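You operate a simulated robot arm through the tools that you are given. There is no shell and no other tool. Be economical: measure what you need, move in short steps, check, and stop when the job is done.

You are at the controls of a simulated robot arm. One attempt, no reset.

JOB
Wax the stud in the vice, then free it and lay it in the green cradle.
Fine: the wax stick goes back in its stand.

It is judged by the outcome, as a careful person would: the job done as asked, and still so three seconds after it is handed in. It fails if anything else is knocked over, pushed out of place, dropped, spilled or broken.

ROBOT AND FRAMES
A 6-joint arm with a two-finger parallel gripper, fixed in place. Base frame: the origin is at the foot of the arm, x ahead of it, y to its left, z up; the work surface is at about z = 0. Units: mm, degrees, N and s.
With the tool pointing down near the work surface it reaches from about 140 to 580 mm from the base axis. Its first joint turns from -66.0 to 66.0 degrees. Payload 2.1 kg.
The tool frame sits at the grasp point between the pads (the TCP): z along the fingers, y along the line on which they close. The tips reach 30 mm beyond it. Largest opening 94 mm; finger width 28, thickness 10; the body of the gripper, 50 by 96 mm, starts 55 mm behind the TCP.
Orientation is that of the tool frame in the base frame, as [roll, pitch, yaw] about the fixed x, y, z axes, in that order (R = Rz(yaw) Ry(pitch) Rx(roll)). With the fingers straight down and closing along the base's y, the tool's x points along the base's -x, its y along +y and its z along -z.

CONTROLS
- The arm moves only by the tool apply_moves. Its argument "moves" is a list of rows, each a list of 6 numbers: the shift along the tool's x, y, z in mm, then the turn, a rotation vector about the tool's x, y, z in degrees. In form: [[x, y, z, wx, wy, wz], ...]. A call has 1 to 10 rows; each row shifts and turns the commanded pose from where the row before left it, along the tool's axes as they then stand. "fingers" is the finger opening in mm, from 0 to 94, set as the call begins (left out, the last holds). A row lasts 0.2 s, in which the tool goes at most 50 mm and 8.6 degrees; a call with a longer step from one row to the next is refused whole, and so is a gripper value outside its range. A pose out of reach is approached as far as the arm can. The call stops where the force on the tool passes 70 N (or 10 N more than at its start, if that is more) or the arm is blocked; 0.2 s more then pass. The fingers move at their own pace (about 72 mm/s each) and stop on an object; they squeeze with about 42 N. The grip force told is the motor's: it shows also when the fingers shut on nothing. Time passes only in rows, and 0.2 s behind the last, so rows that do not move let the fingers close. It gives the time, the measured TCP pose, the force on the tool (base axes), the opening and the grip force at its end, in the units of the frame above (readings bear some noise), with the torque about the TCP (base axes, N m) and any sound that the robot's microphone picked up.
- Cameras (640 x 400 px; columns grow to the right, rows downward): "scene" is fixed at [72.6, -387.3, 454.8]; the picture's right is [0.61, -0.79, 0.00], its down [-0.57, -0.44, -0.69] and it looks along [0.55, 0.42, -0.72] (base axes); focal length 214 px, centre (320, 200). "wrist" rides on the gripper at [76, 14, -103] in the tool frame; the picture's right is [-0.18, 0.98, 0.00], its down [-0.75, -0.14, -0.64] and it looks along [-0.63, -0.12, 0.77] (tool axes); focal length 243 px, centre (320, 200). There is no depth. A picture from a camera that has moved, and an enlarged one, comes with that camera's place and axes in the base frame and with its lens. The place of the scene camera against the robot may be out by one fixed shift of up to 25 mm in any direction.
- grab_frame(camera): a new picture of that camera. No time passes.
- close_up(camera, box): a new picture of the part [left, top, right, bottom] of that camera's present view, enlarged. No time passes.
- sign_off(): hands the job in; it is judged then, once.

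Go step by step. Nothing tells you positions but the pictures and the camera data: compare them with the known pose of the tool, close in by small moves and look again before you grip or let go. The budget is 120 turns and 64 pictures, counting those below and the enlarged ones. Unless the task says otherwise, let go and move clear before handing in, and close with one line.

The tools are called after "Emit:" as a command line: name --pt "numbers of a row" for each row, then --argument value for the rest, lists and objects as JSON in quotes. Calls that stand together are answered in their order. apply_moves: Moves the arm, as the interface text tells. Its arguments: {"type":"object","properties":{"moves":{"type":"array"},"fingers":{"type":"number"}},"required":["moves"]} The other tools are called the same way: grab_frame (camera) takes a picture; close_up (camera, box) takes an enlarged picture of a part of a camera's view; sign_off () hands the job in.

At the start:

```text
time: 0.0
tool_pos: [259.0, 42.0, 315.2]
orientation: [180.0, 0.0, 180.0]
contact_force: [0.3, 0.0, -0.8]
torque: [0.01, 0.03, -0.02]
opening: 93.9
grip_force: 0.1
```

scene: 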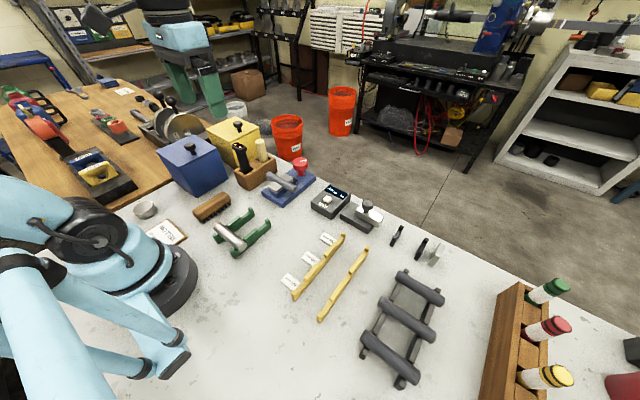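
wrist: 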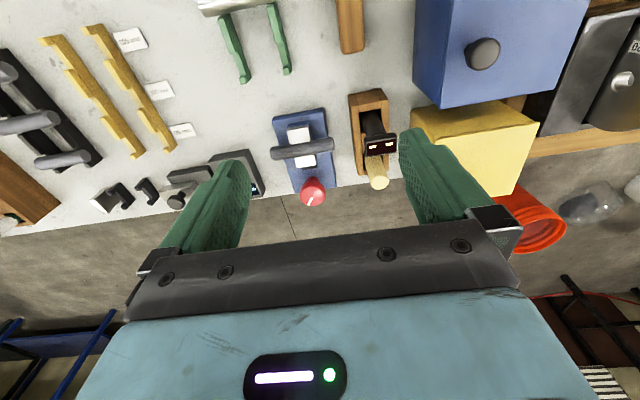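

I see a blue vice with a grey stud and a red knob, a wooden stand with a dark-handled tool and a pale stick, and a green cradle that already holds a rod. I'll look closer first.

Emit:
close_up --camera "scene" --box '[180, 120, 340, 220]'

Emit:
close_up --camera "scene" --box '[120, 180, 280, 280]'

Emit:
close_up --camera "wrist" --box '[240, 80, 440, 205]'

Emit:
close_up --camera "scene" --box '[280, 170, 440, 270]'

```text
4.00 times, centred on (260, 170) of scene
camera zoom: at [72.6, -387.3, 454.8], right [0.61, -0.79, 0.0], down [-0.57, -0.44, -0.69], along [0.55, 0.42, -0.72], focal length 858 px, centre (560, 320)
```

zoom: 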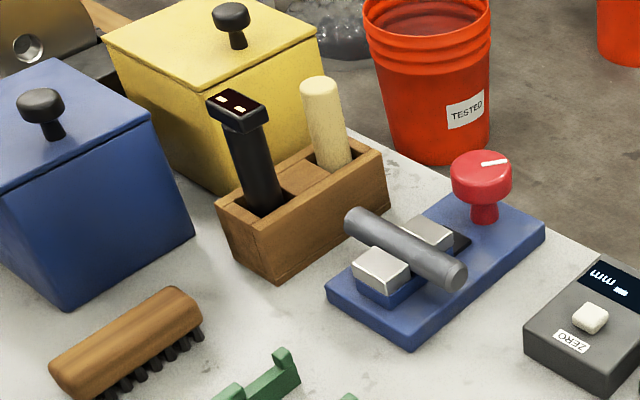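

```text
4.00 times, centred on (200, 230) of scene
camera zoom: at [72.6, -387.3, 454.8], right [0.61, -0.79, 0.0], down [-0.57, -0.44, -0.69], along [0.55, 0.42, -0.72], focal length 858 px, centre (800, 80)
```

zoom: 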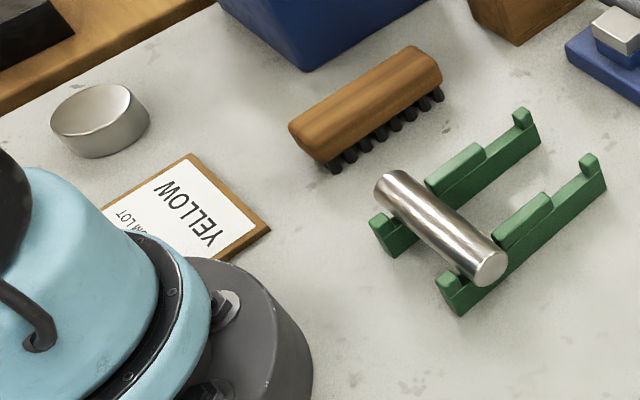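

```text
3.20 times, centred on (340, 142) of wrist
camera zoom: at [182.2, 55.8, 418.3], right [0.18, 0.98, 0.0], down [0.75, -0.14, 0.64], along [0.63, -0.12, -0.77], focal length 776 px, centre (256, 384)
```

zoom: 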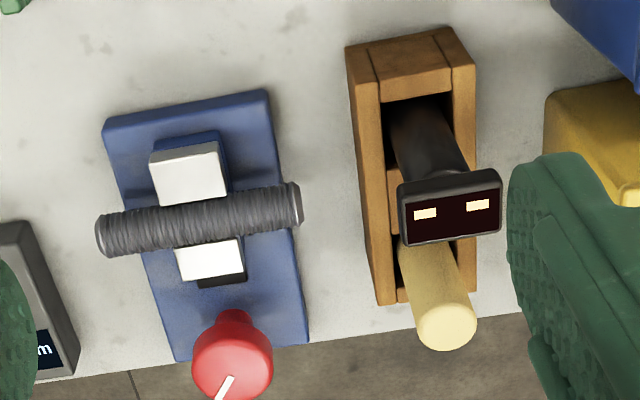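

```text
4.00 times, centred on (360, 220) of scene
camera zoom: at [72.6, -387.3, 454.8], right [0.61, -0.79, 0.0], down [-0.57, -0.44, -0.69], along [0.55, 0.42, -0.72], focal length 858 px, centre (160, 120)
```

zoom: 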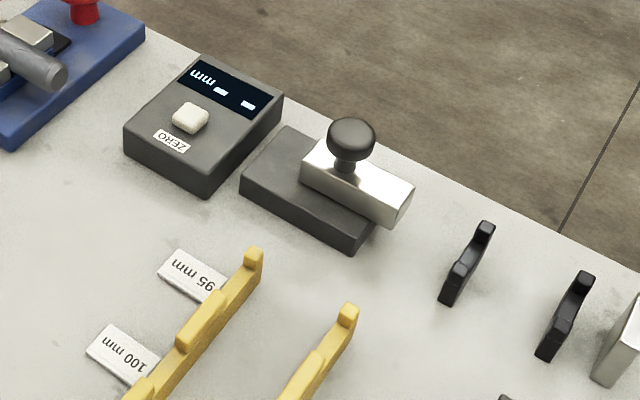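

The pictures put the stud at about (374,-12,40) lying along y, the red knob at (462,-14,55), the wax stick top at (418,105,107) and the dark tool at (349,107). I'll read the card, then move above the wax stick and look again.

Emit:
apply_moves --pt "-32 12.6 20 0 0 0" --pt "-32 12.6 20 0 0 0" --pt "-32 12.6 20 0 0 0" --pt "-32 12.6 20 0 0 0" --pt "-31 12.6 15 0 0 0" --pt "0 0 0 0 0 0" --fingers 60

Emit:
close_up --camera "scene" --box '[140, 210, 204, 250]'

Emit:
grab_frame --camera "wrist"

```text
time: 1.4
tool_pos: [420.1, 104.1, 220.2]
orientation: [180.0, 0.0, -180.0]
contact_force: [-0.1, 0.5, 0.2]
torque: [0.02, -0.01, -0.01]
opening: 60.0
grip_force: 0.1
```

```text
10.00 times, centred on (172, 230) of scene
camera zoom: at [72.6, -387.3, 454.8], right [0.61, -0.79, 0.0], down [-0.57, -0.44, -0.69], along [0.55, 0.42, -0.72], focal length 2145 px, centre (1800, -100)
```

zoom: 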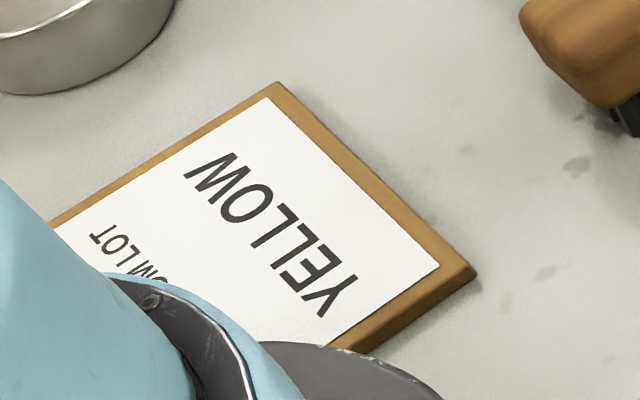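

```text
56 pictures are left
camera wrist: at [342.2, 118.3, 322.9], right [0.18, 0.98, 0.0], down [0.75, -0.14, 0.64], along [0.63, -0.12, -0.77], focal length 243 px, centre (320, 200)
```

wrist: 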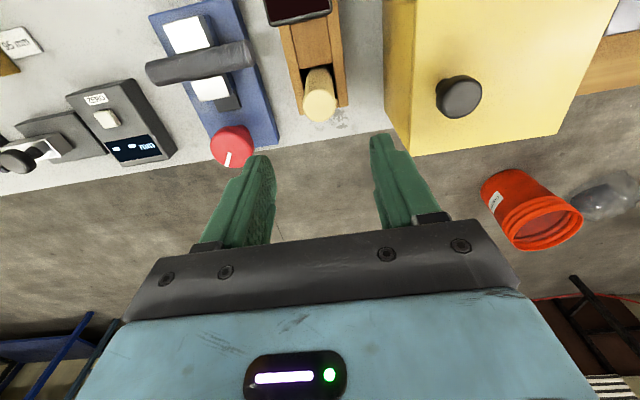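

The card ("YELLOW … from lot") isn't part of this job. The wax stick is about 28 mm thick, at (417,104) with its top at z≈107, so I'll descend around it with clearance from the stand.

Emit:
apply_moves --pt "2 0 35 0 0 0" --pt "1 0 35 0 0 0" --pt "0 0 30 0 0 0" --pt "0 0 10 0 0 0" --pt "0 0 0 0 0 0"

Emit:
grab_frame --camera "wrist"

Emit:
close_up --camera "scene" --box '[180, 100, 340, 200]'

```text
time: 2.6
tool_pos: [415.8, 105.3, 110.3]
orientation: [-180.0, 0.0, -180.0]
contact_force: [-0.7, 0.3, -0.6]
torque: [-0.01, -0.01, -0.01]
opening: 60.2
grip_force: 0.0
```

```text
55 pictures are left
camera wrist: at [338.6, 118.9, 213.1], right [0.18, 0.98, 0.0], down [0.75, -0.14, 0.64], along [0.63, -0.12, -0.77], focal length 243 px, centre (320, 200)
```

wrist: 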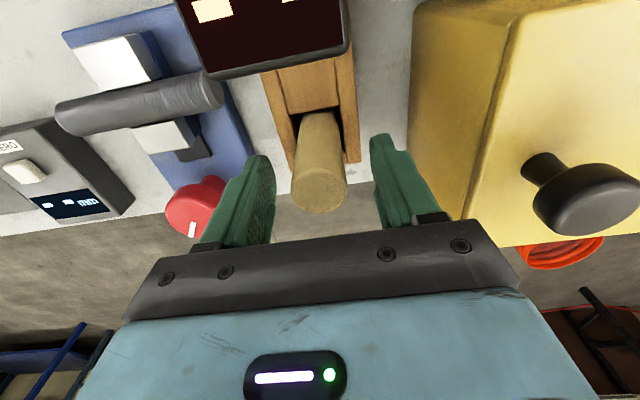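

```text
4.00 times, centred on (260, 150) of scene
camera zoom: at [72.6, -387.3, 454.8], right [0.61, -0.79, 0.0], down [-0.57, -0.44, -0.69], along [0.55, 0.42, -0.72], focal length 858 px, centre (560, 400)
```

zoom: 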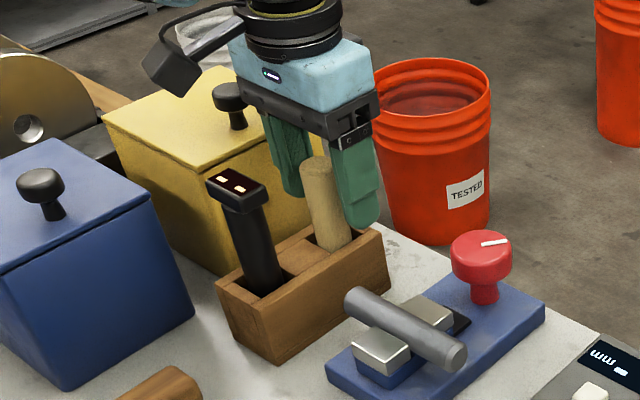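

The stick sits between the fingers, centred near (420,103). I'll go down another 20 mm and close.

Emit:
apply_moves --pt "-3 -1.5 10 0 0 0" --pt "0 0 10 0 0 0" --pt "0 0 0 0 0 0"

Emit:
apply_moves --pt "0 0 0 0 0 0" --pt "0 0 0 0 0 0" --pt "0 0 0 0 0 0" --fingers 5

Emit:
grab_frame --camera "wrist"

```text
time: 3.4
tool_pos: [417.6, 101.5, 89.8]
orientation: [-179.9, 0.0, 180.0]
contact_force: [0.4, -0.6, 1.5]
torque: [-0.01, -0.05, 0.0]
opening: 60.1
grip_force: 0.2
```

```text
time: 4.2
tool_pos: [418.9, 103.3, 90.7]
orientation: [-180.0, 0.1, -180.0]
contact_force: [-0.1, -0.4, -1.0]
torque: [0.01, 0.0, 0.03]
opening: 29.2
grip_force: 41.8
```

```text
53 pictures are left
camera wrist: at [341.5, 117.2, 193.3], right [0.18, 0.98, 0.0], down [0.75, -0.14, 0.64], along [0.63, -0.12, -0.77], focal length 243 px, centre (320, 200)
```

wrist: 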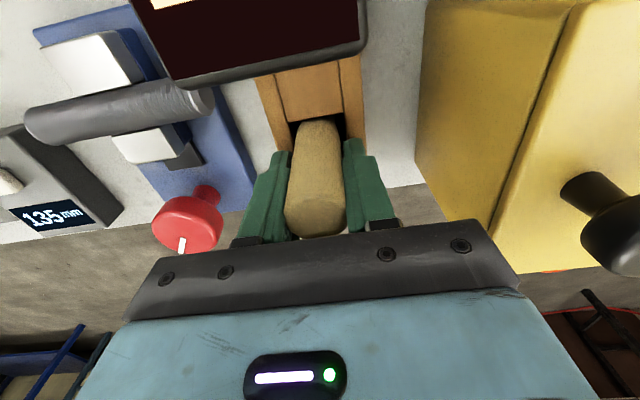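

The wax stick is gripped at 29 mm. I'll lift it straight out.

Emit:
apply_moves --pt "0 0 -15 0 0 0" --pt "0 0 -25 0 0 0" --pt "0 0 -30 0 0 0" --pt "0 0 -30 0 0 0" --pt "0 0 -20 0 0 0" --pt "0 0 0 0 0 0"

Emit:
close_up --camera "scene" --box '[180, 80, 340, 180]'

Emit:
grab_frame --camera "wrist"

```text
time: 5.6
tool_pos: [417.9, 101.2, 209.9]
orientation: [179.9, -0.1, -180.0]
contact_force: [0.2, -0.1, -0.3]
torque: [0.02, -0.01, -0.02]
opening: 28.9
grip_force: 42.4
```

```text
4.00 times, centred on (260, 130) of scene
camera zoom: at [72.6, -387.3, 454.8], right [0.61, -0.79, 0.0], down [-0.57, -0.44, -0.69], along [0.55, 0.42, -0.72], focal length 858 px, centre (560, 480)
```

zoom: 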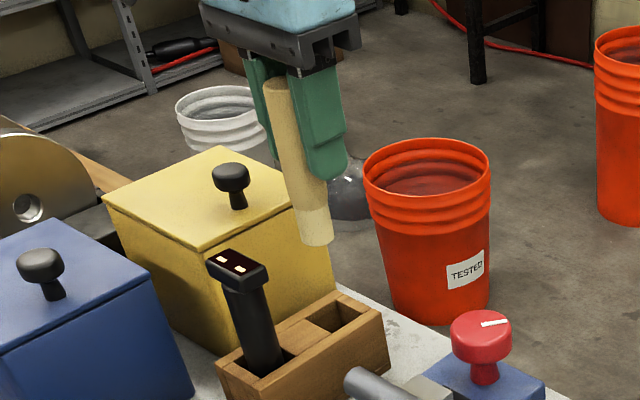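

```text
51 pictures are left
camera wrist: at [341.1, 116.4, 312.9], right [0.18, 0.98, 0.0], down [0.75, -0.14, 0.64], along [0.63, -0.12, -0.77], focal length 243 px, centre (320, 200)
```

wrist: 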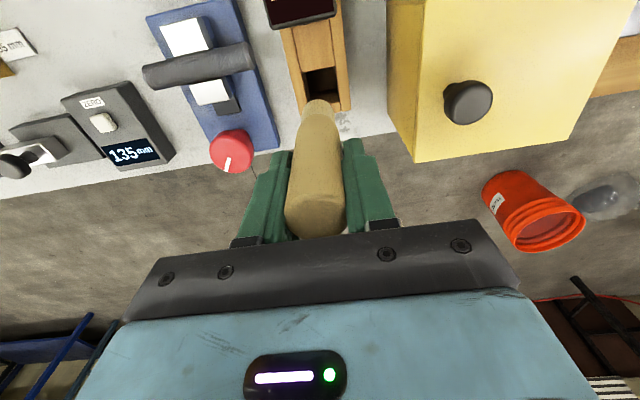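

The stick is about 110 mm long with a lighter wax tip, roughly 86–92 mm below the TCP. I'll carry it over the +y end of the stud and look.

Emit:
apply_moves --pt "0 -20 0 0 0 0" --pt "14 -20 0 0 0 0" --pt "15 -20 0 0 0 0" --pt "15 -18.5 0 0 0 0" --pt "0 0 15 0 0 0" --pt "0 0 15 0 0 0" --pt "0 0 0 0 0 0"

Emit:
grab_frame --camera "wrist"

Emit:
close_up --camera "scene" --box '[220, 120, 348, 200]'

```text
time: 7.2
tool_pos: [374.7, 25.6, 180.3]
orientation: [-180.0, 0.0, 180.0]
contact_force: [0.0, -0.4, -0.4]
torque: [-0.02, -0.03, 0.04]
opening: 28.9
grip_force: 41.9
```

```text
50 pictures are left
camera wrist: at [297.8, 38.7, 282.8], right [0.18, 0.98, 0.0], down [0.75, -0.14, 0.64], along [0.63, -0.12, -0.77], focal length 243 px, centre (320, 200)
```

wrist: 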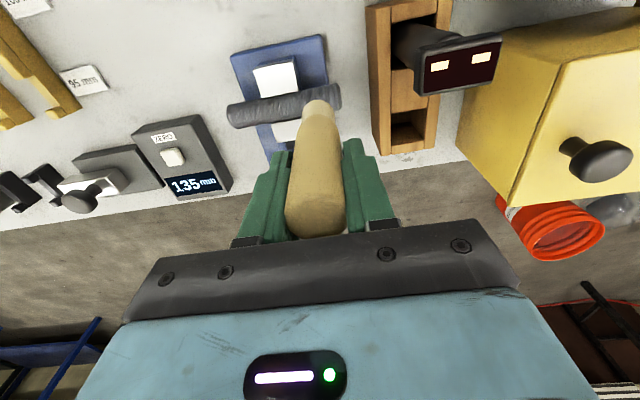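

```text
5.00 times, centred on (284, 160) of scene
camera zoom: at [72.6, -387.3, 454.8], right [0.61, -0.79, 0.0], down [-0.57, -0.44, -0.69], along [0.55, 0.42, -0.72], focal length 1072 px, centre (500, 400)
```

zoom: 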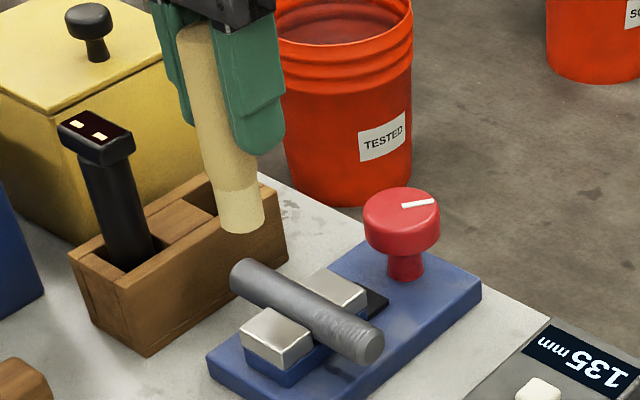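

The tip is over the stud's +y end at about z=90, and the stud's top is near z=50. I'll lower in small steps until it touches.

Emit:
apply_moves --pt "1 0 10 0 0 0" --pt "0 0 10 0 0 0" --pt "0 0 8 0 0 0" --pt "0 0 0 0 0 0"

Emit:
close_up --camera "scene" --box '[220, 120, 348, 200]'

```text
time: 8.2
tool_pos: [373.7, 24.2, 152.8]
orientation: [-179.9, 0.0, -180.0]
contact_force: [0.4, 0.3, -0.8]
torque: [0.0, 0.03, 0.0]
opening: 28.7
grip_force: 41.9
```

```text
5.00 times, centred on (284, 160) of scene
camera zoom: at [72.6, -387.3, 454.8], right [0.61, -0.79, 0.0], down [-0.57, -0.44, -0.69], along [0.55, 0.42, -0.72], focal length 1072 px, centre (500, 400)
```

zoom: 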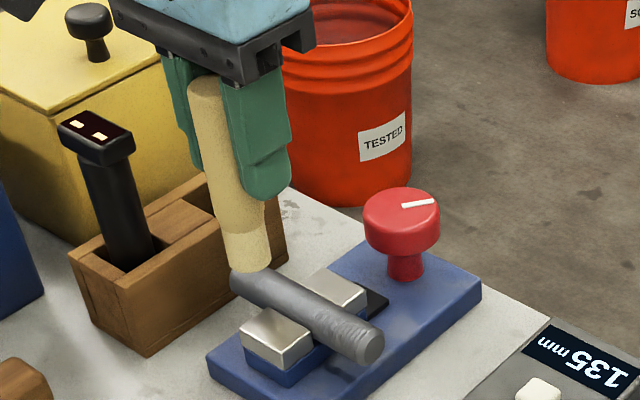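

Emit:
apply_moves --pt "0 0 2 0 0 0" --pt "0 0 2 0 0 0" --pt "0 0 0 0 0 0"

Emit:
apply_moves --pt "0 0 2 0 0 0" --pt "0 0 0 0 0 0"

Emit:
apply_moves --pt "0 0 1 0 0 0" --pt "0 0 0 0 0 0"

```text
time: 9.0
tool_pos: [372.6, 24.3, 148.8]
orientation: [180.0, 0.0, -180.0]
contact_force: [-0.2, -0.2, -0.5]
torque: [-0.03, -0.02, 0.04]
opening: 28.5
grip_force: 42.0
```

```text
time: 9.6
tool_pos: [373.1, 25.4, 146.3]
orientation: [-180.0, 0.0, -180.0]
contact_force: [0.1, 1.2, -1.6]
torque: [0.03, 0.06, -0.01]
opening: 28.5
grip_force: 42.3
```

```text
time: 10.2
tool_pos: [373.0, 24.4, 145.5]
orientation: [-180.0, 0.0, 180.0]
contact_force: [0.4, 0.3, -1.0]
torque: [-0.01, -0.03, -0.02]
opening: 28.6
grip_force: 41.4
```

No contact yet, so I'll continue gently.

Emit:
apply_moves --pt "0 0 1 0 0 0" --pt "0 0 1 0 0 0" --pt "0 0 0 0 0 0"

Emit:
apply_moves --pt "0 0 1 0 0 0" --pt "0 0 0 0 0 0"

Emit:
close_up --camera "scene" --box '[240, 150, 320, 200]'

```text
time: 11.0
tool_pos: [373.9, 23.8, 143.4]
orientation: [-179.9, 0.0, -179.9]
contact_force: [0.0, 0.1, -0.4]
torque: [0.0, -0.02, -0.03]
opening: 28.3
grip_force: 42.4
```

```text
time: 11.6
tool_pos: [373.7, 25.1, 143.0]
orientation: [-180.0, 0.0, -179.9]
contact_force: [1.0, -1.0, -0.9]
torque: [-0.01, 0.03, 0.01]
opening: 28.2
grip_force: 41.1
```

```text
8.00 times, centred on (280, 175) of scene
camera zoom: at [72.6, -387.3, 454.8], right [0.61, -0.79, 0.0], down [-0.57, -0.44, -0.69], along [0.55, 0.42, -0.72], focal length 1716 px, centre (640, 400)
```

zoom: 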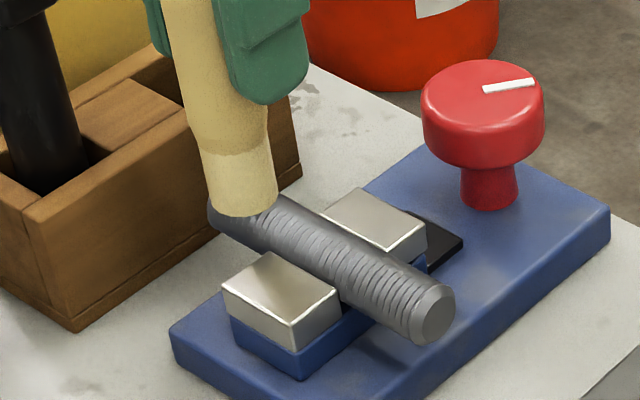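

Emit:
apply_moves --pt "0 0 1 0 0 0" --pt "0 0 1 0 0 0" --pt "0 0 0 0 0 0"

Emit:
apply_moves --pt "0 0 1 0 0 0" --pt "0 0 0 0 0 0"

Emit:
apply_moves --pt "0 0 1 0 0 0" --pt "0 0 0 0 0 0"

```text
time: 12.4
tool_pos: [373.2, 23.9, 141.6]
orientation: [-180.0, 0.1, -179.9]
contact_force: [-0.6, 1.5, 6.1]
torque: [0.01, 0.05, 0.02]
opening: 28.3
grip_force: 41.9
```

```text
time: 13.0
tool_pos: [374.1, 25.2, 139.2]
orientation: [179.9, 0.0, -180.0]
contact_force: [-0.9, 6.9, 23.2]
torque: [0.32, 0.15, -0.04]
opening: 28.4
grip_force: 41.6
```

```text
time: 13.6
tool_pos: [373.5, 24.7, 139.1]
orientation: [179.9, 0.0, 180.0]
contact_force: [-3.7, 9.6, 32.7]
torque: [0.58, 0.41, -0.06]
opening: 28.0
grip_force: 41.9
```

Contact comes at TCP z≈140.5. I'll ease off to a light press and stroke along the stud.

Emit:
apply_moves --pt "0 0 -1.5 0 0 0" --pt "0 4 0 0 0 0" --pt "0 4 0 0 0 0" --pt "0 0 0 0 0 0"

Emit:
apply_moves --pt "0 -5 0 0 0 0" --pt "0 -5 0 0 0 0" --pt "0 -5 0 0 0 0" --pt "0 -5 0 0 0 0" --pt "0 -5 0 0 0 0" --pt "0 0 0 0 0 0"

Emit:
close_up --camera "scene" --box '[240, 150, 320, 200]'

```text
time: 14.6
tool_pos: [372.2, 31.6, 140.0]
orientation: [-180.0, 0.0, 179.9]
contact_force: [0.0, -0.9, 0.7]
torque: [-0.03, -0.04, 0.01]
opening: 27.9
grip_force: 41.9
```

```text
time: 16.0
tool_pos: [372.0, 7.4, 140.5]
orientation: [180.0, 0.0, -180.0]
contact_force: [0.5, -0.9, -0.9]
torque: [0.03, 0.0, 0.0]
opening: 27.7
grip_force: 42.4
```

```text
8.00 times, centred on (280, 175) of scene
camera zoom: at [72.6, -387.3, 454.8], right [0.61, -0.79, 0.0], down [-0.57, -0.44, -0.69], along [0.55, 0.42, -0.72], focal length 1716 px, centre (640, 400)
```

zoom: 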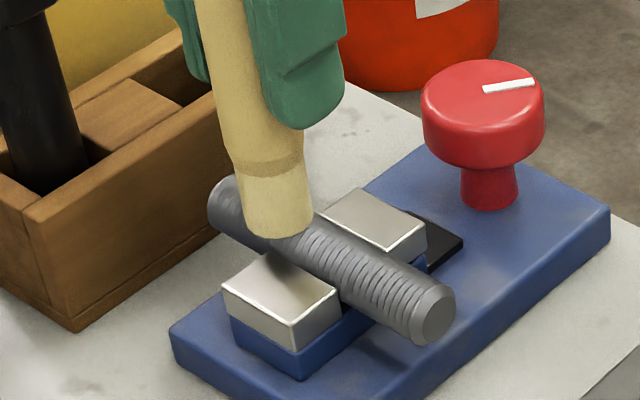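

Emit:
apply_moves --pt "0 0 0.8 0 0 0" --pt "0 0 0 0 0 0"

Emit:
apply_moves --pt "0 0 0.6 0 0 0" --pt "0 0 0 0 0 0"

```text
time: 16.6
tool_pos: [372.2, 7.1, 140.4]
orientation: [180.0, 0.1, -180.0]
contact_force: [-0.6, -0.3, 14.6]
torque: [-0.08, 0.1, -0.01]
opening: 27.9
grip_force: 42.0
```

```text
time: 17.2
tool_pos: [372.1, 6.6, 139.3]
orientation: [180.0, 0.1, -180.0]
contact_force: [-2.6, -1.7, 35.7]
torque: [-0.13, 0.37, 0.02]
opening: 27.6
grip_force: 41.5
```

Emit:
apply_moves --pt "0 0 -0.8 0 0 0" --pt "0 5 0 0 0 0" --pt "0 5 0 0 0 0" --pt "0 5 0 0 0 0" --pt "0 5 0 0 0 0" --pt "0 5 0 0 0 0" --pt "0 3 0 0 0 0" --pt "0 0 0 0 0 0"

Emit:
close_up --camera "scene" --box '[240, 150, 320, 200]'

```text
time: 19.0
tool_pos: [372.3, 36.2, 138.6]
orientation: [179.9, 0.0, -180.0]
contact_force: [-0.1, 0.4, -0.4]
torque: [-0.01, 0.03, -0.02]
opening: 27.6
grip_force: 41.9
```

```text
8.00 times, centred on (280, 175) of scene
camera zoom: at [72.6, -387.3, 454.8], right [0.61, -0.79, 0.0], down [-0.57, -0.44, -0.69], along [0.55, 0.42, -0.72], focal length 1716 px, centre (640, 400)
```

zoom: 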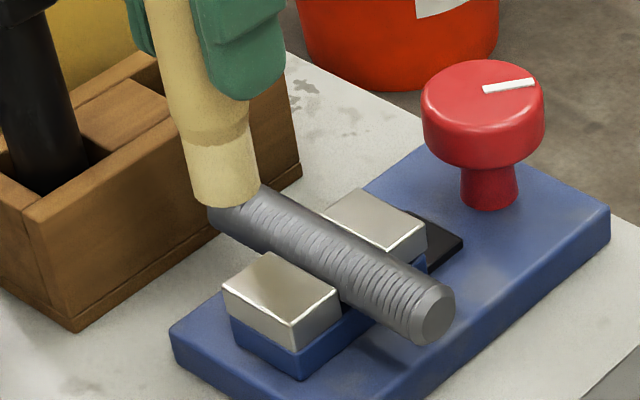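

Emit:
apply_moves --pt "0 0 0.5 0 0 0" --pt "0 0 0 0 0 0"

Emit:
apply_moves --pt "0 -4 0.4 0 0 0" --pt "0 -4 0 0 0 0" --pt "0 -4 0 0 0 0" --pt "0 0 0 0 0 0"

Emit:
apply_moves --pt "0 -4 0.2 0 0 0" --pt "0 -4 0 0 0 0" --pt "0 -4 0 0 0 0" --pt "0 0 0 0 0 0"

```text
time: 19.6
tool_pos: [372.3, 35.7, 138.8]
orientation: [180.0, 0.0, 180.0]
contact_force: [-0.8, 3.1, 5.5]
torque: [0.2, 0.03, 0.01]
opening: 27.8
grip_force: 42.6
```

```text
time: 20.6
tool_pos: [372.8, 24.9, 138.9]
orientation: [179.9, 0.0, 179.9]
contact_force: [0.2, 8.5, 20.5]
torque: [0.63, 0.08, 0.01]
opening: 27.3
grip_force: 42.0
```

```text
time: 21.6
tool_pos: [372.7, 13.0, 137.5]
orientation: [179.8, 0.0, 180.0]
contact_force: [-0.4, 13.0, 34.9]
torque: [0.94, 0.02, -0.05]
opening: 27.3
grip_force: 41.8
```

Contact is good now, so I'll continue the stroke toward the -y end.

Emit:
apply_moves --pt "0 -4 -0.3 0 0 0" --pt "0 -4 0 0 0 0" --pt "0 -4 0 0 0 0" --pt "0 -4 0 0 0 0" --pt "0 0 0 0 0 0"

Emit:
apply_moves --pt "0 -4 0 0 0 0" --pt "0 -4 0 0 0 0" --pt "0 -4 0 0 0 0" --pt "0 -4 0 0 0 0" --pt "0 0 0 0 0 0"

Emit:
close_up --camera "scene" --box '[240, 150, 320, 200]'

```text
time: 22.8
tool_pos: [373.2, -4.5, 138.9]
orientation: [179.9, 0.0, -180.0]
contact_force: [0.5, 3.2, 8.2]
torque: [0.33, -0.01, 0.01]
opening: 27.2
grip_force: 41.8
```

```text
time: 24.0
tool_pos: [373.7, -19.7, 138.5]
orientation: [180.0, 0.0, -180.0]
contact_force: [-1.0, 4.4, 9.6]
torque: [0.39, 0.06, 0.01]
opening: 27.1
grip_force: 42.1
```

```text
8.00 times, centred on (280, 175) of scene
camera zoom: at [72.5, -387.3, 454.8], right [0.61, -0.79, 0.0], down [-0.57, -0.44, -0.69], along [0.55, 0.42, -0.72], focal length 1716 px, centre (640, 400)
```

zoom: 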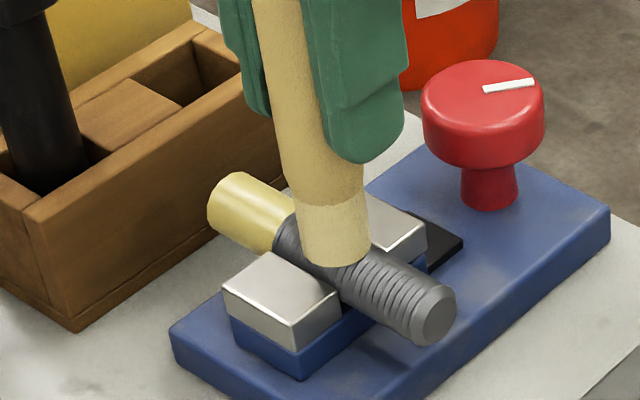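

The +y third has visibly turned waxed. I'll carry on to the other end at this pressure.

Emit:
apply_moves --pt "0 -4 0.1 0 0 0" --pt "0 -4 0 0 0 0" --pt "0 -4 0 0 0 0" --pt "0 -4 0 0 0 0" --pt "0 0 0 0 0 0"

Emit:
apply_moves --pt "0 -4 0.1 0 0 0" --pt "0 -4 0 0 0 0" --pt "0 -4 0 0 0 0" --pt "0 -4 0 0 0 0" --pt "0 -4 0 0 0 0" --pt "0 0 0 0 0 0"

Emit:
close_up --camera "scene" --box '[240, 150, 320, 200]'

```text
time: 25.2
tool_pos: [371.6, -38.3, 138.6]
orientation: [180.0, 0.1, 179.9]
contact_force: [-0.7, 0.0, 0.2]
torque: [0.04, 0.0, 0.0]
opening: 27.2
grip_force: 42.1
```

```text
time: 26.6
tool_pos: [372.5, -57.2, 139.3]
orientation: [-180.0, 0.1, 180.0]
contact_force: [-0.5, 0.2, 1.2]
torque: [0.06, 0.01, 0.0]
opening: 27.1
grip_force: 42.4
```

```text
8.00 times, centred on (280, 175) of scene
camera zoom: at [72.6, -387.3, 454.8], right [0.61, -0.79, 0.0], down [-0.57, -0.44, -0.69], along [0.55, 0.42, -0.72], focal length 1716 px, centre (640, 400)
```

zoom: 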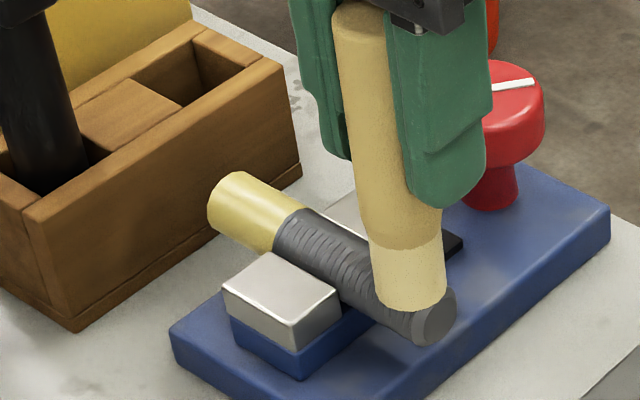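

Contact faded here. I'll press again at the -y end and stroke back with more force.

Emit:
apply_moves --pt "0 0 0.5 0 0 0" --pt "0 0 0 0 0 0"

Emit:
apply_moves --pt "0 3 0.5 0 0 0" --pt "0 3 0 0 0 0" --pt "0 0 0 0 0 0"

Emit:
apply_moves --pt "0 4 0.2 0 0 0" --pt "0 4 0 0 0 0" --pt "0 4 0.1 0 0 0" --pt "0 0 0 0 0 0"

```text
time: 27.2
tool_pos: [373.5, -56.9, 138.5]
orientation: [180.0, 0.0, 180.0]
contact_force: [-0.1, -2.1, 4.5]
torque: [-0.15, 0.06, 0.03]
opening: 27.4
grip_force: 42.4
```

```text
time: 28.0
tool_pos: [373.1, -50.8, 136.9]
orientation: [-179.9, 0.0, 179.9]
contact_force: [0.2, -4.9, 11.6]
torque: [-0.29, -0.03, 0.0]
opening: 27.0
grip_force: 41.9
```

```text
time: 29.0
tool_pos: [372.7, -38.4, 138.4]
orientation: [-179.9, 0.0, 179.9]
contact_force: [-0.6, -12.4, 34.5]
torque: [-0.84, 0.14, -0.01]
opening: 27.3
grip_force: 42.2
```

Emit:
apply_moves --pt "0 4 -0.3 0 0 0" --pt "0 4 0 0 0 0" --pt "0 4 0 0 0 0" --pt "0 0 0 0 0 0"

Emit:
close_up --camera "scene" --box '[240, 150, 320, 200]'

```text
time: 30.0
tool_pos: [372.7, -25.8, 138.4]
orientation: [-180.0, 0.0, -180.0]
contact_force: [-0.5, -10.0, 25.5]
torque: [-0.74, 0.03, 0.04]
opening: 27.2
grip_force: 41.5
```

```text
8.00 times, centred on (280, 175) of scene
camera zoom: at [72.5, -387.3, 454.8], right [0.61, -0.79, 0.0], down [-0.57, -0.44, -0.69], along [0.55, 0.42, -0.72], focal length 1716 px, centre (640, 400)
```

zoom: 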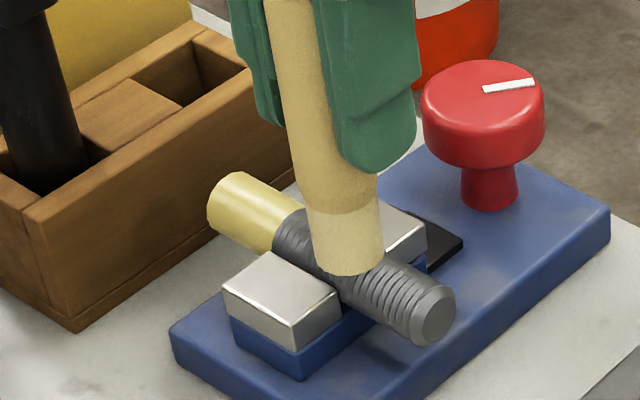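

Emit:
apply_moves --pt "0 4 0 0 0 0" --pt "0 4 0 0 0 0" --pt "0 4 0 0 0 0" --pt "0 4 0 0 0 0" --pt "0 4 0 0 0 0" --pt "0 4 0 0 0 0" --pt "0 0 0 0 0 0"

Emit:
apply_moves --pt "0 -4 0.3 0 0 0" --pt "0 -4 0 0 0 0" --pt "0 -4 0 0 0 0" --pt "0 -4 0 0 0 0" --pt "0 -4 0 0 0 0" --pt "0 -4 0 0 0 0" --pt "0 -4 0 0 0 0" --pt "0 0 0 0 0 0"

Emit:
close_up --camera "scene" --box '[240, 150, 320, 200]'

```text
time: 31.6
tool_pos: [372.5, -2.9, 138.6]
orientation: [-179.9, 0.0, -179.9]
contact_force: [0.4, -11.0, 32.7]
torque: [-0.89, 0.04, 0.04]
opening: 27.1
grip_force: 42.1
```

```text
time: 33.4
tool_pos: [372.7, -31.9, 137.8]
orientation: [180.0, 0.0, -180.0]
contact_force: [-0.2, 9.6, 26.1]
torque: [1.04, 0.05, -0.03]
opening: 27.1
grip_force: 42.0
```

```text
8.00 times, centred on (280, 175) of scene
camera zoom: at [72.5, -387.3, 454.8], right [0.61, -0.79, 0.0], down [-0.57, -0.44, -0.69], along [0.55, 0.42, -0.72], focal length 1716 px, centre (640, 400)
```

zoom: 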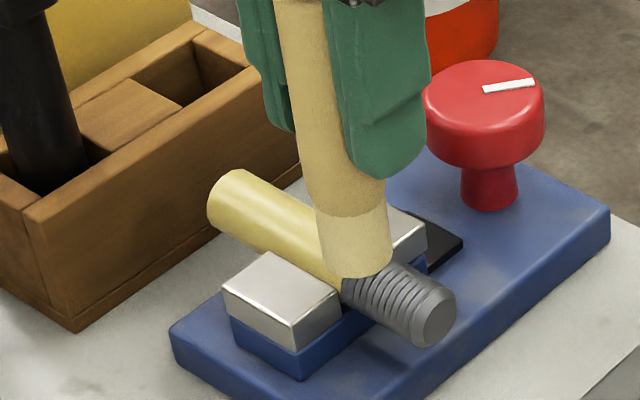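

The middle third is waxed too. Now I'll do the -y third with the same pressure.

Emit:
apply_moves --pt "0 -4 0.1 0 0 0" --pt "0 -4 0 0 0 0" --pt "0 -4 0 0 0 0" --pt "0 -4 0 0 0 0" --pt "0 -4 0 0 0 0" --pt "0 -4 0 0 0 0" --pt "0 0 0 0 0 0"

Emit:
apply_moves --pt "0 4 0.3 0 0 0" --pt "0 4 0 0 0 0" --pt "0 4 0 0 0 0" --pt "0 4 0 0 0 0" --pt "0 4 0 0 0 0" --pt "0 4 0 0 0 0" --pt "0 0 0 0 0 0"

Emit:
close_up --camera "scene" --box '[240, 150, 320, 200]'

```text
time: 35.0
tool_pos: [372.4, -55.5, 137.5]
orientation: [180.0, 0.0, -180.0]
contact_force: [-0.1, -0.6, 1.8]
torque: [0.08, 0.01, 0.02]
opening: 26.9
grip_force: 41.9
```

```text
time: 36.6
tool_pos: [372.4, -31.4, 137.6]
orientation: [-179.9, -0.1, 180.0]
contact_force: [0.0, -10.8, 31.8]
torque: [-0.83, -0.03, -0.01]
opening: 27.1
grip_force: 42.3
```

```text
8.00 times, centred on (280, 175) of scene
camera zoom: at [72.5, -387.3, 454.9], right [0.61, -0.79, 0.0], down [-0.57, -0.44, -0.69], along [0.55, 0.42, -0.72], focal length 1716 px, centre (640, 400)
```

zoom: 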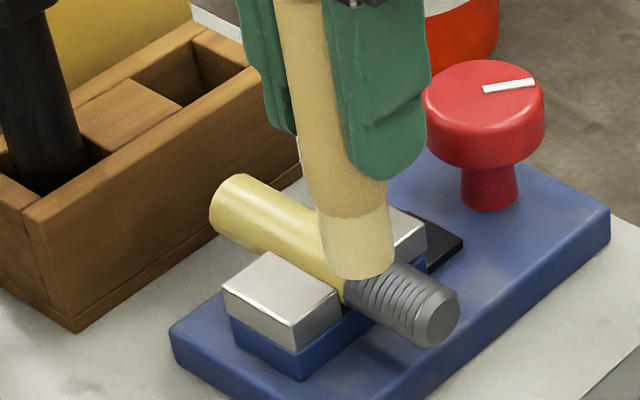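

Force drops off toward the -y end, so I'll follow it with a slight downward slope.

Emit:
apply_moves --pt "0 -4 -0.2 0 0 0" --pt "0 -4 0.1 0 0 0" --pt "0 -4 0.1 0 0 0" --pt "0 -4 0.1 0 0 0" --pt "0 0 0 0 0 0"

Emit:
apply_moves --pt "0 -3 0.2 0 0 0" --pt "0 -3 0.2 0 0 0" --pt "0 0 0 0 0 0"

Emit:
close_up --camera "scene" --box '[240, 150, 320, 200]'

```text
time: 37.8
tool_pos: [371.2, -47.0, 136.8]
orientation: [-180.0, 0.0, 179.9]
contact_force: [0.0, 0.6, 0.3]
torque: [0.07, 0.03, 0.02]
opening: 27.0
grip_force: 42.0
```

```text
time: 38.6
tool_pos: [374.0, -51.7, 137.2]
orientation: [180.0, 0.0, -179.9]
contact_force: [0.4, 0.1, 0.8]
torque: [0.06, 0.03, 0.0]
opening: 27.0
grip_force: 42.0
```

```text
8.00 times, centred on (280, 175) of scene
camera zoom: at [72.6, -387.3, 454.8], right [0.61, -0.79, 0.0], down [-0.57, -0.44, -0.69], along [0.55, 0.42, -0.72], focal length 1716 px, centre (640, 400)
```

zoom: 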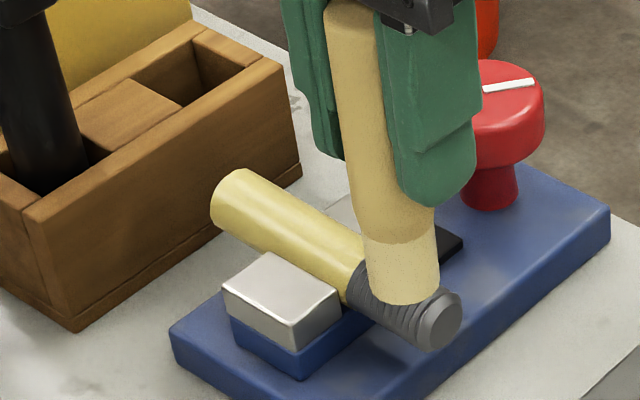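

The stud has tilted a fraction in the jaws, so I'll use only light force with short strokes on this end.

Emit:
apply_moves --pt "0 0 0.4 0 0 0" --pt "0 0 0 0 0 0"

Emit:
apply_moves --pt "0 3 0.1 0 0 0" --pt "0 3 0 0 0 0" --pt "0 3 0 0 0 0" --pt "0 -3 0 0 0 0" --pt "0 -3 0 0 0 0" --pt "0 -3 0 0 0 0" --pt "0 0 0 0 0 0"

Emit:
apply_moves --pt "0 3 0.2 0 0 0" --pt "0 3 0 0 0 0" --pt "0 3 0 0 0 0" --pt "0 0 0 0 0 0"

Emit:
close_up --camera "scene" --box '[240, 150, 320, 200]'

```text
time: 39.2
tool_pos: [372.3, -52.7, 136.2]
orientation: [179.9, 0.1, -179.9]
contact_force: [-1.3, -2.9, 6.8]
torque: [-0.11, 0.1, 0.03]
opening: 27.2
grip_force: 42.3
```

```text
time: 40.8
tool_pos: [372.4, -51.8, 136.0]
orientation: [179.9, 0.1, -180.0]
contact_force: [-0.5, 0.0, 1.5]
torque: [0.05, 0.03, 0.0]
opening: 27.0
grip_force: 42.4
```

```text
time: 41.8
tool_pos: [373.8, -43.9, 136.0]
orientation: [-179.9, 0.2, -179.9]
contact_force: [0.0, -10.4, 33.0]
torque: [-0.51, -0.01, 0.01]
opening: 27.3
grip_force: 42.1
```

```text
8.00 times, centred on (280, 175) of scene
camera zoom: at [72.5, -387.3, 454.9], right [0.61, -0.79, 0.0], down [-0.57, -0.44, -0.69], along [0.55, 0.42, -0.72], focal length 1716 px, centre (640, 400)
```

zoom: 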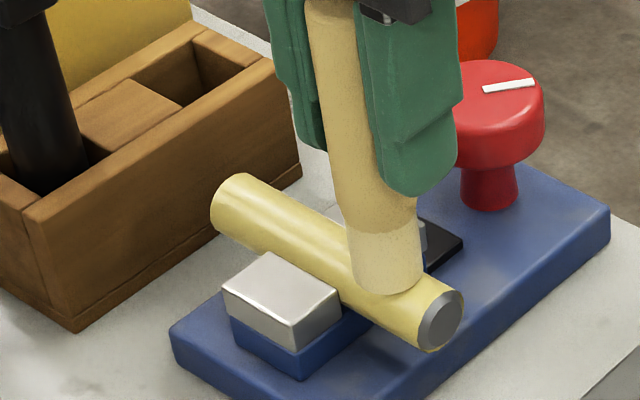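

The whole stud is now waxed. I'll lift off and carry the stick back above its slot at (418,103.5).

Emit:
apply_moves --pt "0 0 -10 0 0 0" --pt "0 0 -25 0 0 0" --pt "0 0 -25 0 0 0" --pt "0 0 -25 0 0 0" --pt "-15 36 0 0 0 0" --pt "-15 36 0 0 0 0" --pt "-15 36 0 0 0 0" --pt "0 39 0 0 0 0" --pt "0 0 0 0 0 0"

Emit:
grab_frame --camera "wrist"

Emit:
close_up --camera "scene" --box '[180, 80, 340, 180]'

```text
time: 43.8
tool_pos: [419.6, 104.8, 220.8]
orientation: [-179.9, 0.1, 179.9]
contact_force: [-0.2, 0.5, -1.0]
torque: [0.02, -0.02, -0.02]
opening: 26.8
grip_force: 42.6
```

```text
37 pictures are left
camera wrist: at [341.9, 118.5, 323.4], right [0.18, 0.98, 0.0], down [0.75, -0.14, 0.64], along [0.63, -0.12, -0.77], focal length 243 px, centre (320, 200)
```

wrist: 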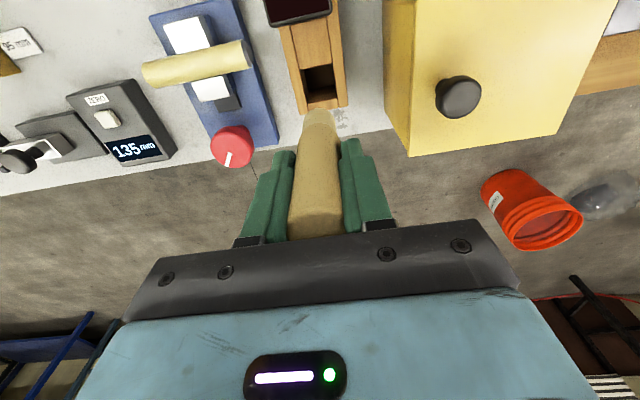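

```text
4.00 times, centred on (260, 130) of scene
camera zoom: at [72.6, -387.2, 454.8], right [0.61, -0.79, 0.0], down [-0.57, -0.44, -0.69], along [0.55, 0.42, -0.72], focal length 858 px, centre (560, 480)
```

zoom: 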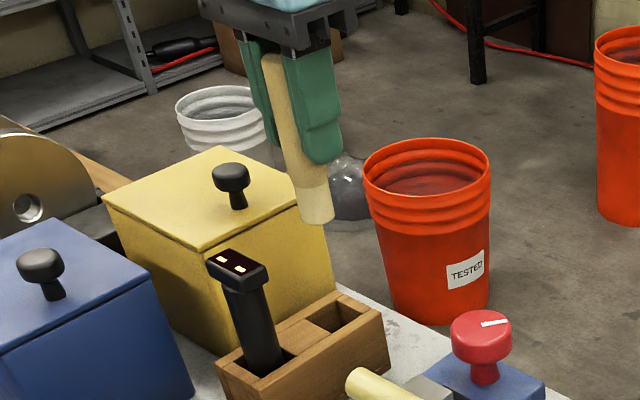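

The stick is still straight in the grip. I'll lower it towards the slot and check the alignment.

Emit:
apply_moves --pt "0.5 -1 25 0 0 0" --pt "0 0 25 0 0 0" --pt "0 0 18 0 0 0" --pt "0 0 0 0 0 0"

Emit:
close_up --camera "wrist" --box '[220, 40, 420, 165]'

Emit:
close_up --camera "scene" --box '[220, 120, 300, 170]'

```text
time: 44.8
tool_pos: [417.6, 102.2, 153.3]
orientation: [-179.9, 0.1, -180.0]
contact_force: [-0.5, 0.6, -0.5]
torque: [0.01, -0.01, -0.03]
opening: 26.8
grip_force: 42.0
```

```text
3.20 times, centred on (320, 102) of wrist
camera zoom: at [340.9, 116.8, 255.3], right [0.18, 0.98, 0.0], down [0.75, -0.14, 0.64], along [0.63, -0.12, -0.77], focal length 776 px, centre (320, 512)
```

zoom: 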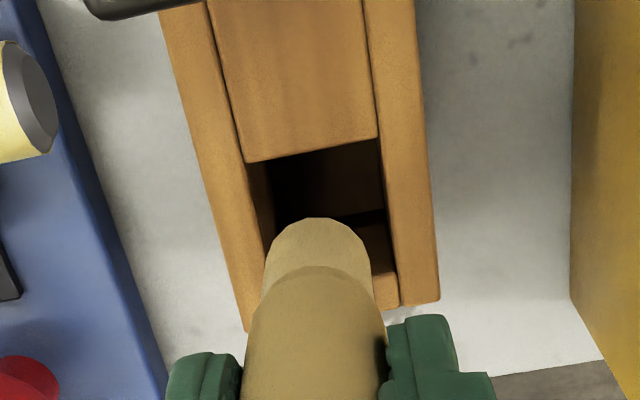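

```text
8.00 times, centred on (260, 145) of scene
camera zoom: at [72.6, -387.3, 454.8], right [0.61, -0.79, 0.0], down [-0.57, -0.44, -0.69], along [0.55, 0.42, -0.72], focal length 1716 px, centre (800, 640)
```

zoom: 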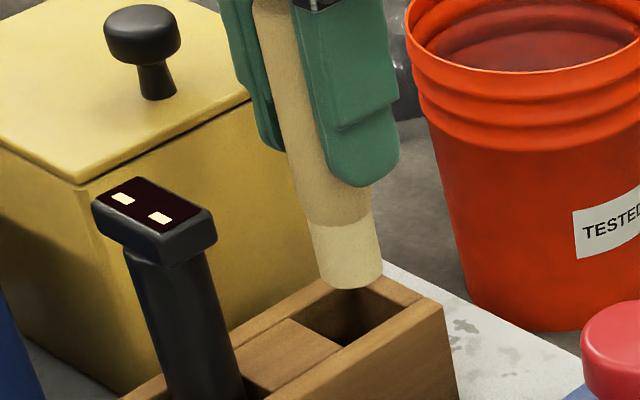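

The slot spans about y 88–121 and x 395–430. I'll nudge the stick towards its centre and lower it gently.

Emit:
apply_moves --pt "1.5 1 4 0 0 0" --pt "0 0 8 0 0 0" --pt "0 0 8 0 0 0" --pt "0 0 0 0 0 0"

Emit:
close_up --camera "scene" --box '[220, 120, 300, 170]'

```text
time: 45.8
tool_pos: [416.4, 103.8, 132.3]
orientation: [-179.9, 0.1, 180.0]
contact_force: [-0.3, -0.4, -0.2]
torque: [0.01, -0.02, 0.01]
opening: 26.8
grip_force: 42.1
```

```text
8.00 times, centred on (260, 145) of scene
camera zoom: at [72.6, -387.3, 454.8], right [0.61, -0.79, 0.0], down [-0.57, -0.44, -0.69], along [0.55, 0.42, -0.72], focal length 1716 px, centre (800, 640)
```

zoom: 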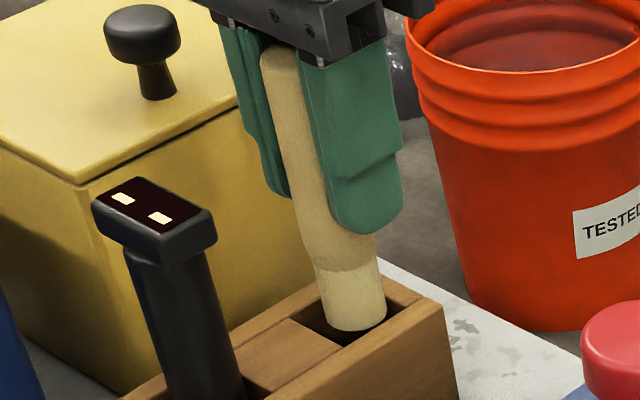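

Emit:
apply_moves --pt "0 0 8 0 0 0" --pt "0 0 8 0 0 0" --pt "0 0 8 0 0 0" --pt "0 0 8 0 0 0" --pt "0 0 0 0 0 0"

Emit:
apply_moves --pt "0 0 4 0 0 0" --pt "0 0 3 0 0 0" --pt "0 0 0 0 0 0"

Emit:
close_up --camera "scene" --box '[220, 120, 300, 170]'

```text
time: 47.0
tool_pos: [416.4, 103.2, 100.6]
orientation: [180.0, -0.1, -179.9]
contact_force: [0.5, 0.3, -0.3]
torque: [-0.01, -0.02, 0.01]
opening: 26.8
grip_force: 42.2
```

```text
time: 47.8
tool_pos: [416.0, 103.8, 93.3]
orientation: [179.9, 0.0, 179.9]
contact_force: [-5.3, 0.4, -0.5]
torque: [0.04, 0.15, -0.03]
opening: 26.9
grip_force: 42.0
```

```text
8.00 times, centred on (260, 145) of scene
camera zoom: at [72.6, -387.3, 454.8], right [0.61, -0.79, 0.0], down [-0.57, -0.44, -0.69], along [0.55, 0.42, -0.72], focal length 1716 px, centre (800, 640)
```

zoom: 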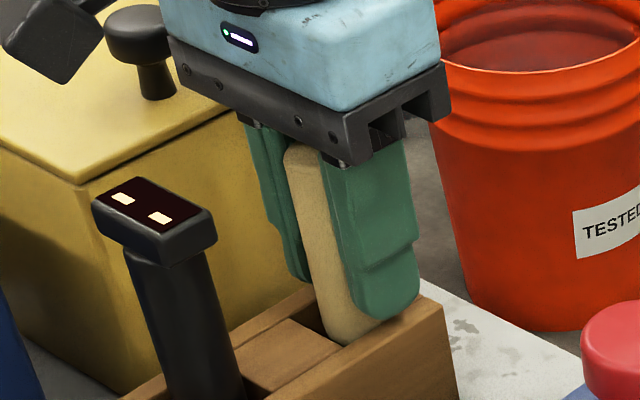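

A slight side load of -5 N in x shows up. I'll shift 1 mm back and feel for the floor.

Emit:
apply_moves --pt "1 0 0 0 0 0" --pt "0 0 2 0 0 0" --pt "0 0 1 0 0 0" --pt "0 0 0 0 0 0"

Emit:
apply_moves --pt "0 0 1.5 0 0 0" --pt "0 0 0 0 0 0"

```text
time: 48.8
tool_pos: [415.3, 104.1, 90.1]
orientation: [-180.0, 0.0, 179.9]
contact_force: [0.9, -0.4, -1.3]
torque: [0.02, 0.01, 0.0]
opening: 26.9
grip_force: 42.2
```

```text
time: 49.4
tool_pos: [415.6, 103.3, 88.5]
orientation: [-179.9, -0.1, 180.0]
contact_force: [-0.3, 0.1, -0.9]
torque: [0.0, -0.01, 0.02]
opening: 27.0
grip_force: 41.6
```

Emit:
apply_moves --pt "0 0 1 0 0 0" --pt "0 0 0 0 0 0"

Emit:
apply_moves --pt "0 0 1 0 0 0" --pt "0 0 0 0 0 0"

Emit:
apply_moves --pt "0 0 1 0 0 0" --pt "0 0 0 0 0 0"

```text
time: 50.0
tool_pos: [415.3, 104.2, 89.3]
orientation: [180.0, 0.0, 179.9]
contact_force: [-1.4, -0.6, 1.7]
torque: [-0.01, 0.05, -0.04]
opening: 26.7
grip_force: 42.2
```

```text
time: 50.6
tool_pos: [415.6, 104.0, 88.3]
orientation: [180.0, 0.1, 179.9]
contact_force: [-3.9, -2.1, 49.4]
torque: [-0.07, -0.1, 0.09]
opening: 26.9
grip_force: 42.4
```

```text
time: 51.0
tool_pos: [415.9, 103.3, 86.9]
orientation: [180.0, 0.0, -180.0]
contact_force: [-0.4, 0.3, 12.5]
torque: [0.04, -0.12, -0.06]
opening: 27.1
grip_force: 42.0
stopped in row 1: the force on the tool passed its limit at 75 N (the readings are from after the stop); the commanded pose is now the measured one
```

The stick is on the floor of the slot. I'll release it and back straight up.

Emit:
apply_moves --pt "0 0 -0.3 0 0 0" --pt "0 0 0 0 0 0" --pt "0 0 0 0 0 0" --fingers 56

Emit:
apply_moves --pt "0 0 -20 0 0 0" --pt "0 0 -30 0 0 0" --pt "0 0 -40 0 0 0" --pt "0 0 -40 0 0 0" --pt "0 0 0 0 0 0"

Emit:
close_up --camera "scene" --box '[180, 100, 340, 200]'

Emit:
grab_frame --camera "wrist"

```text
time: 51.8
tool_pos: [415.2, 104.9, 87.2]
orientation: [179.9, 0.0, -179.9]
contact_force: [0.3, 3.3, 10.7]
torque: [-0.16, -0.01, 0.2]
opening: 53.8
grip_force: 0.1
```

```text
time: 53.0
tool_pos: [414.6, 103.1, 218.3]
orientation: [-180.0, 0.0, 180.0]
contact_force: [-0.1, 0.0, 0.6]
torque: [0.01, -0.05, -0.03]
opening: 56.0
grip_force: 0.0
```

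```text
4.00 times, centred on (260, 150) of scene
camera zoom: at [72.6, -387.3, 454.8], right [0.61, -0.79, 0.0], down [-0.57, -0.44, -0.69], along [0.55, 0.42, -0.72], focal length 858 px, centre (560, 400)
```

zoom: 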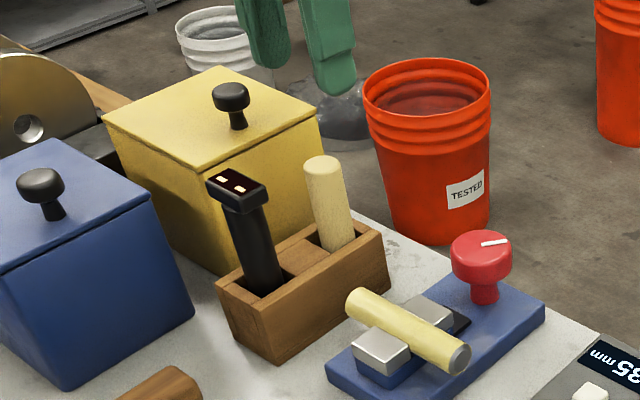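

```text
30 pictures are left
camera wrist: at [339.7, 117.8, 320.6], right [0.18, 0.98, 0.0], down [0.75, -0.14, 0.64], along [0.63, -0.12, -0.77], focal length 243 px, centre (320, 200)
```

wrist: 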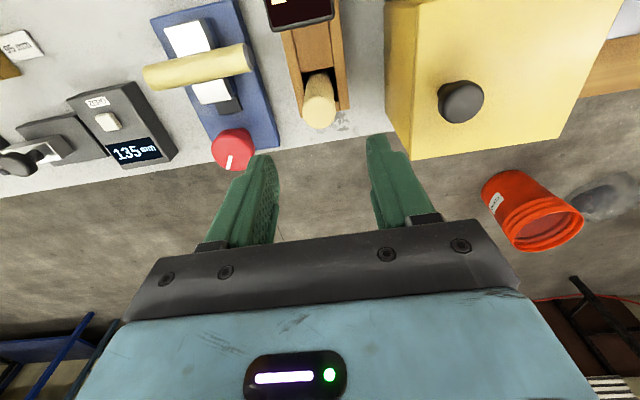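

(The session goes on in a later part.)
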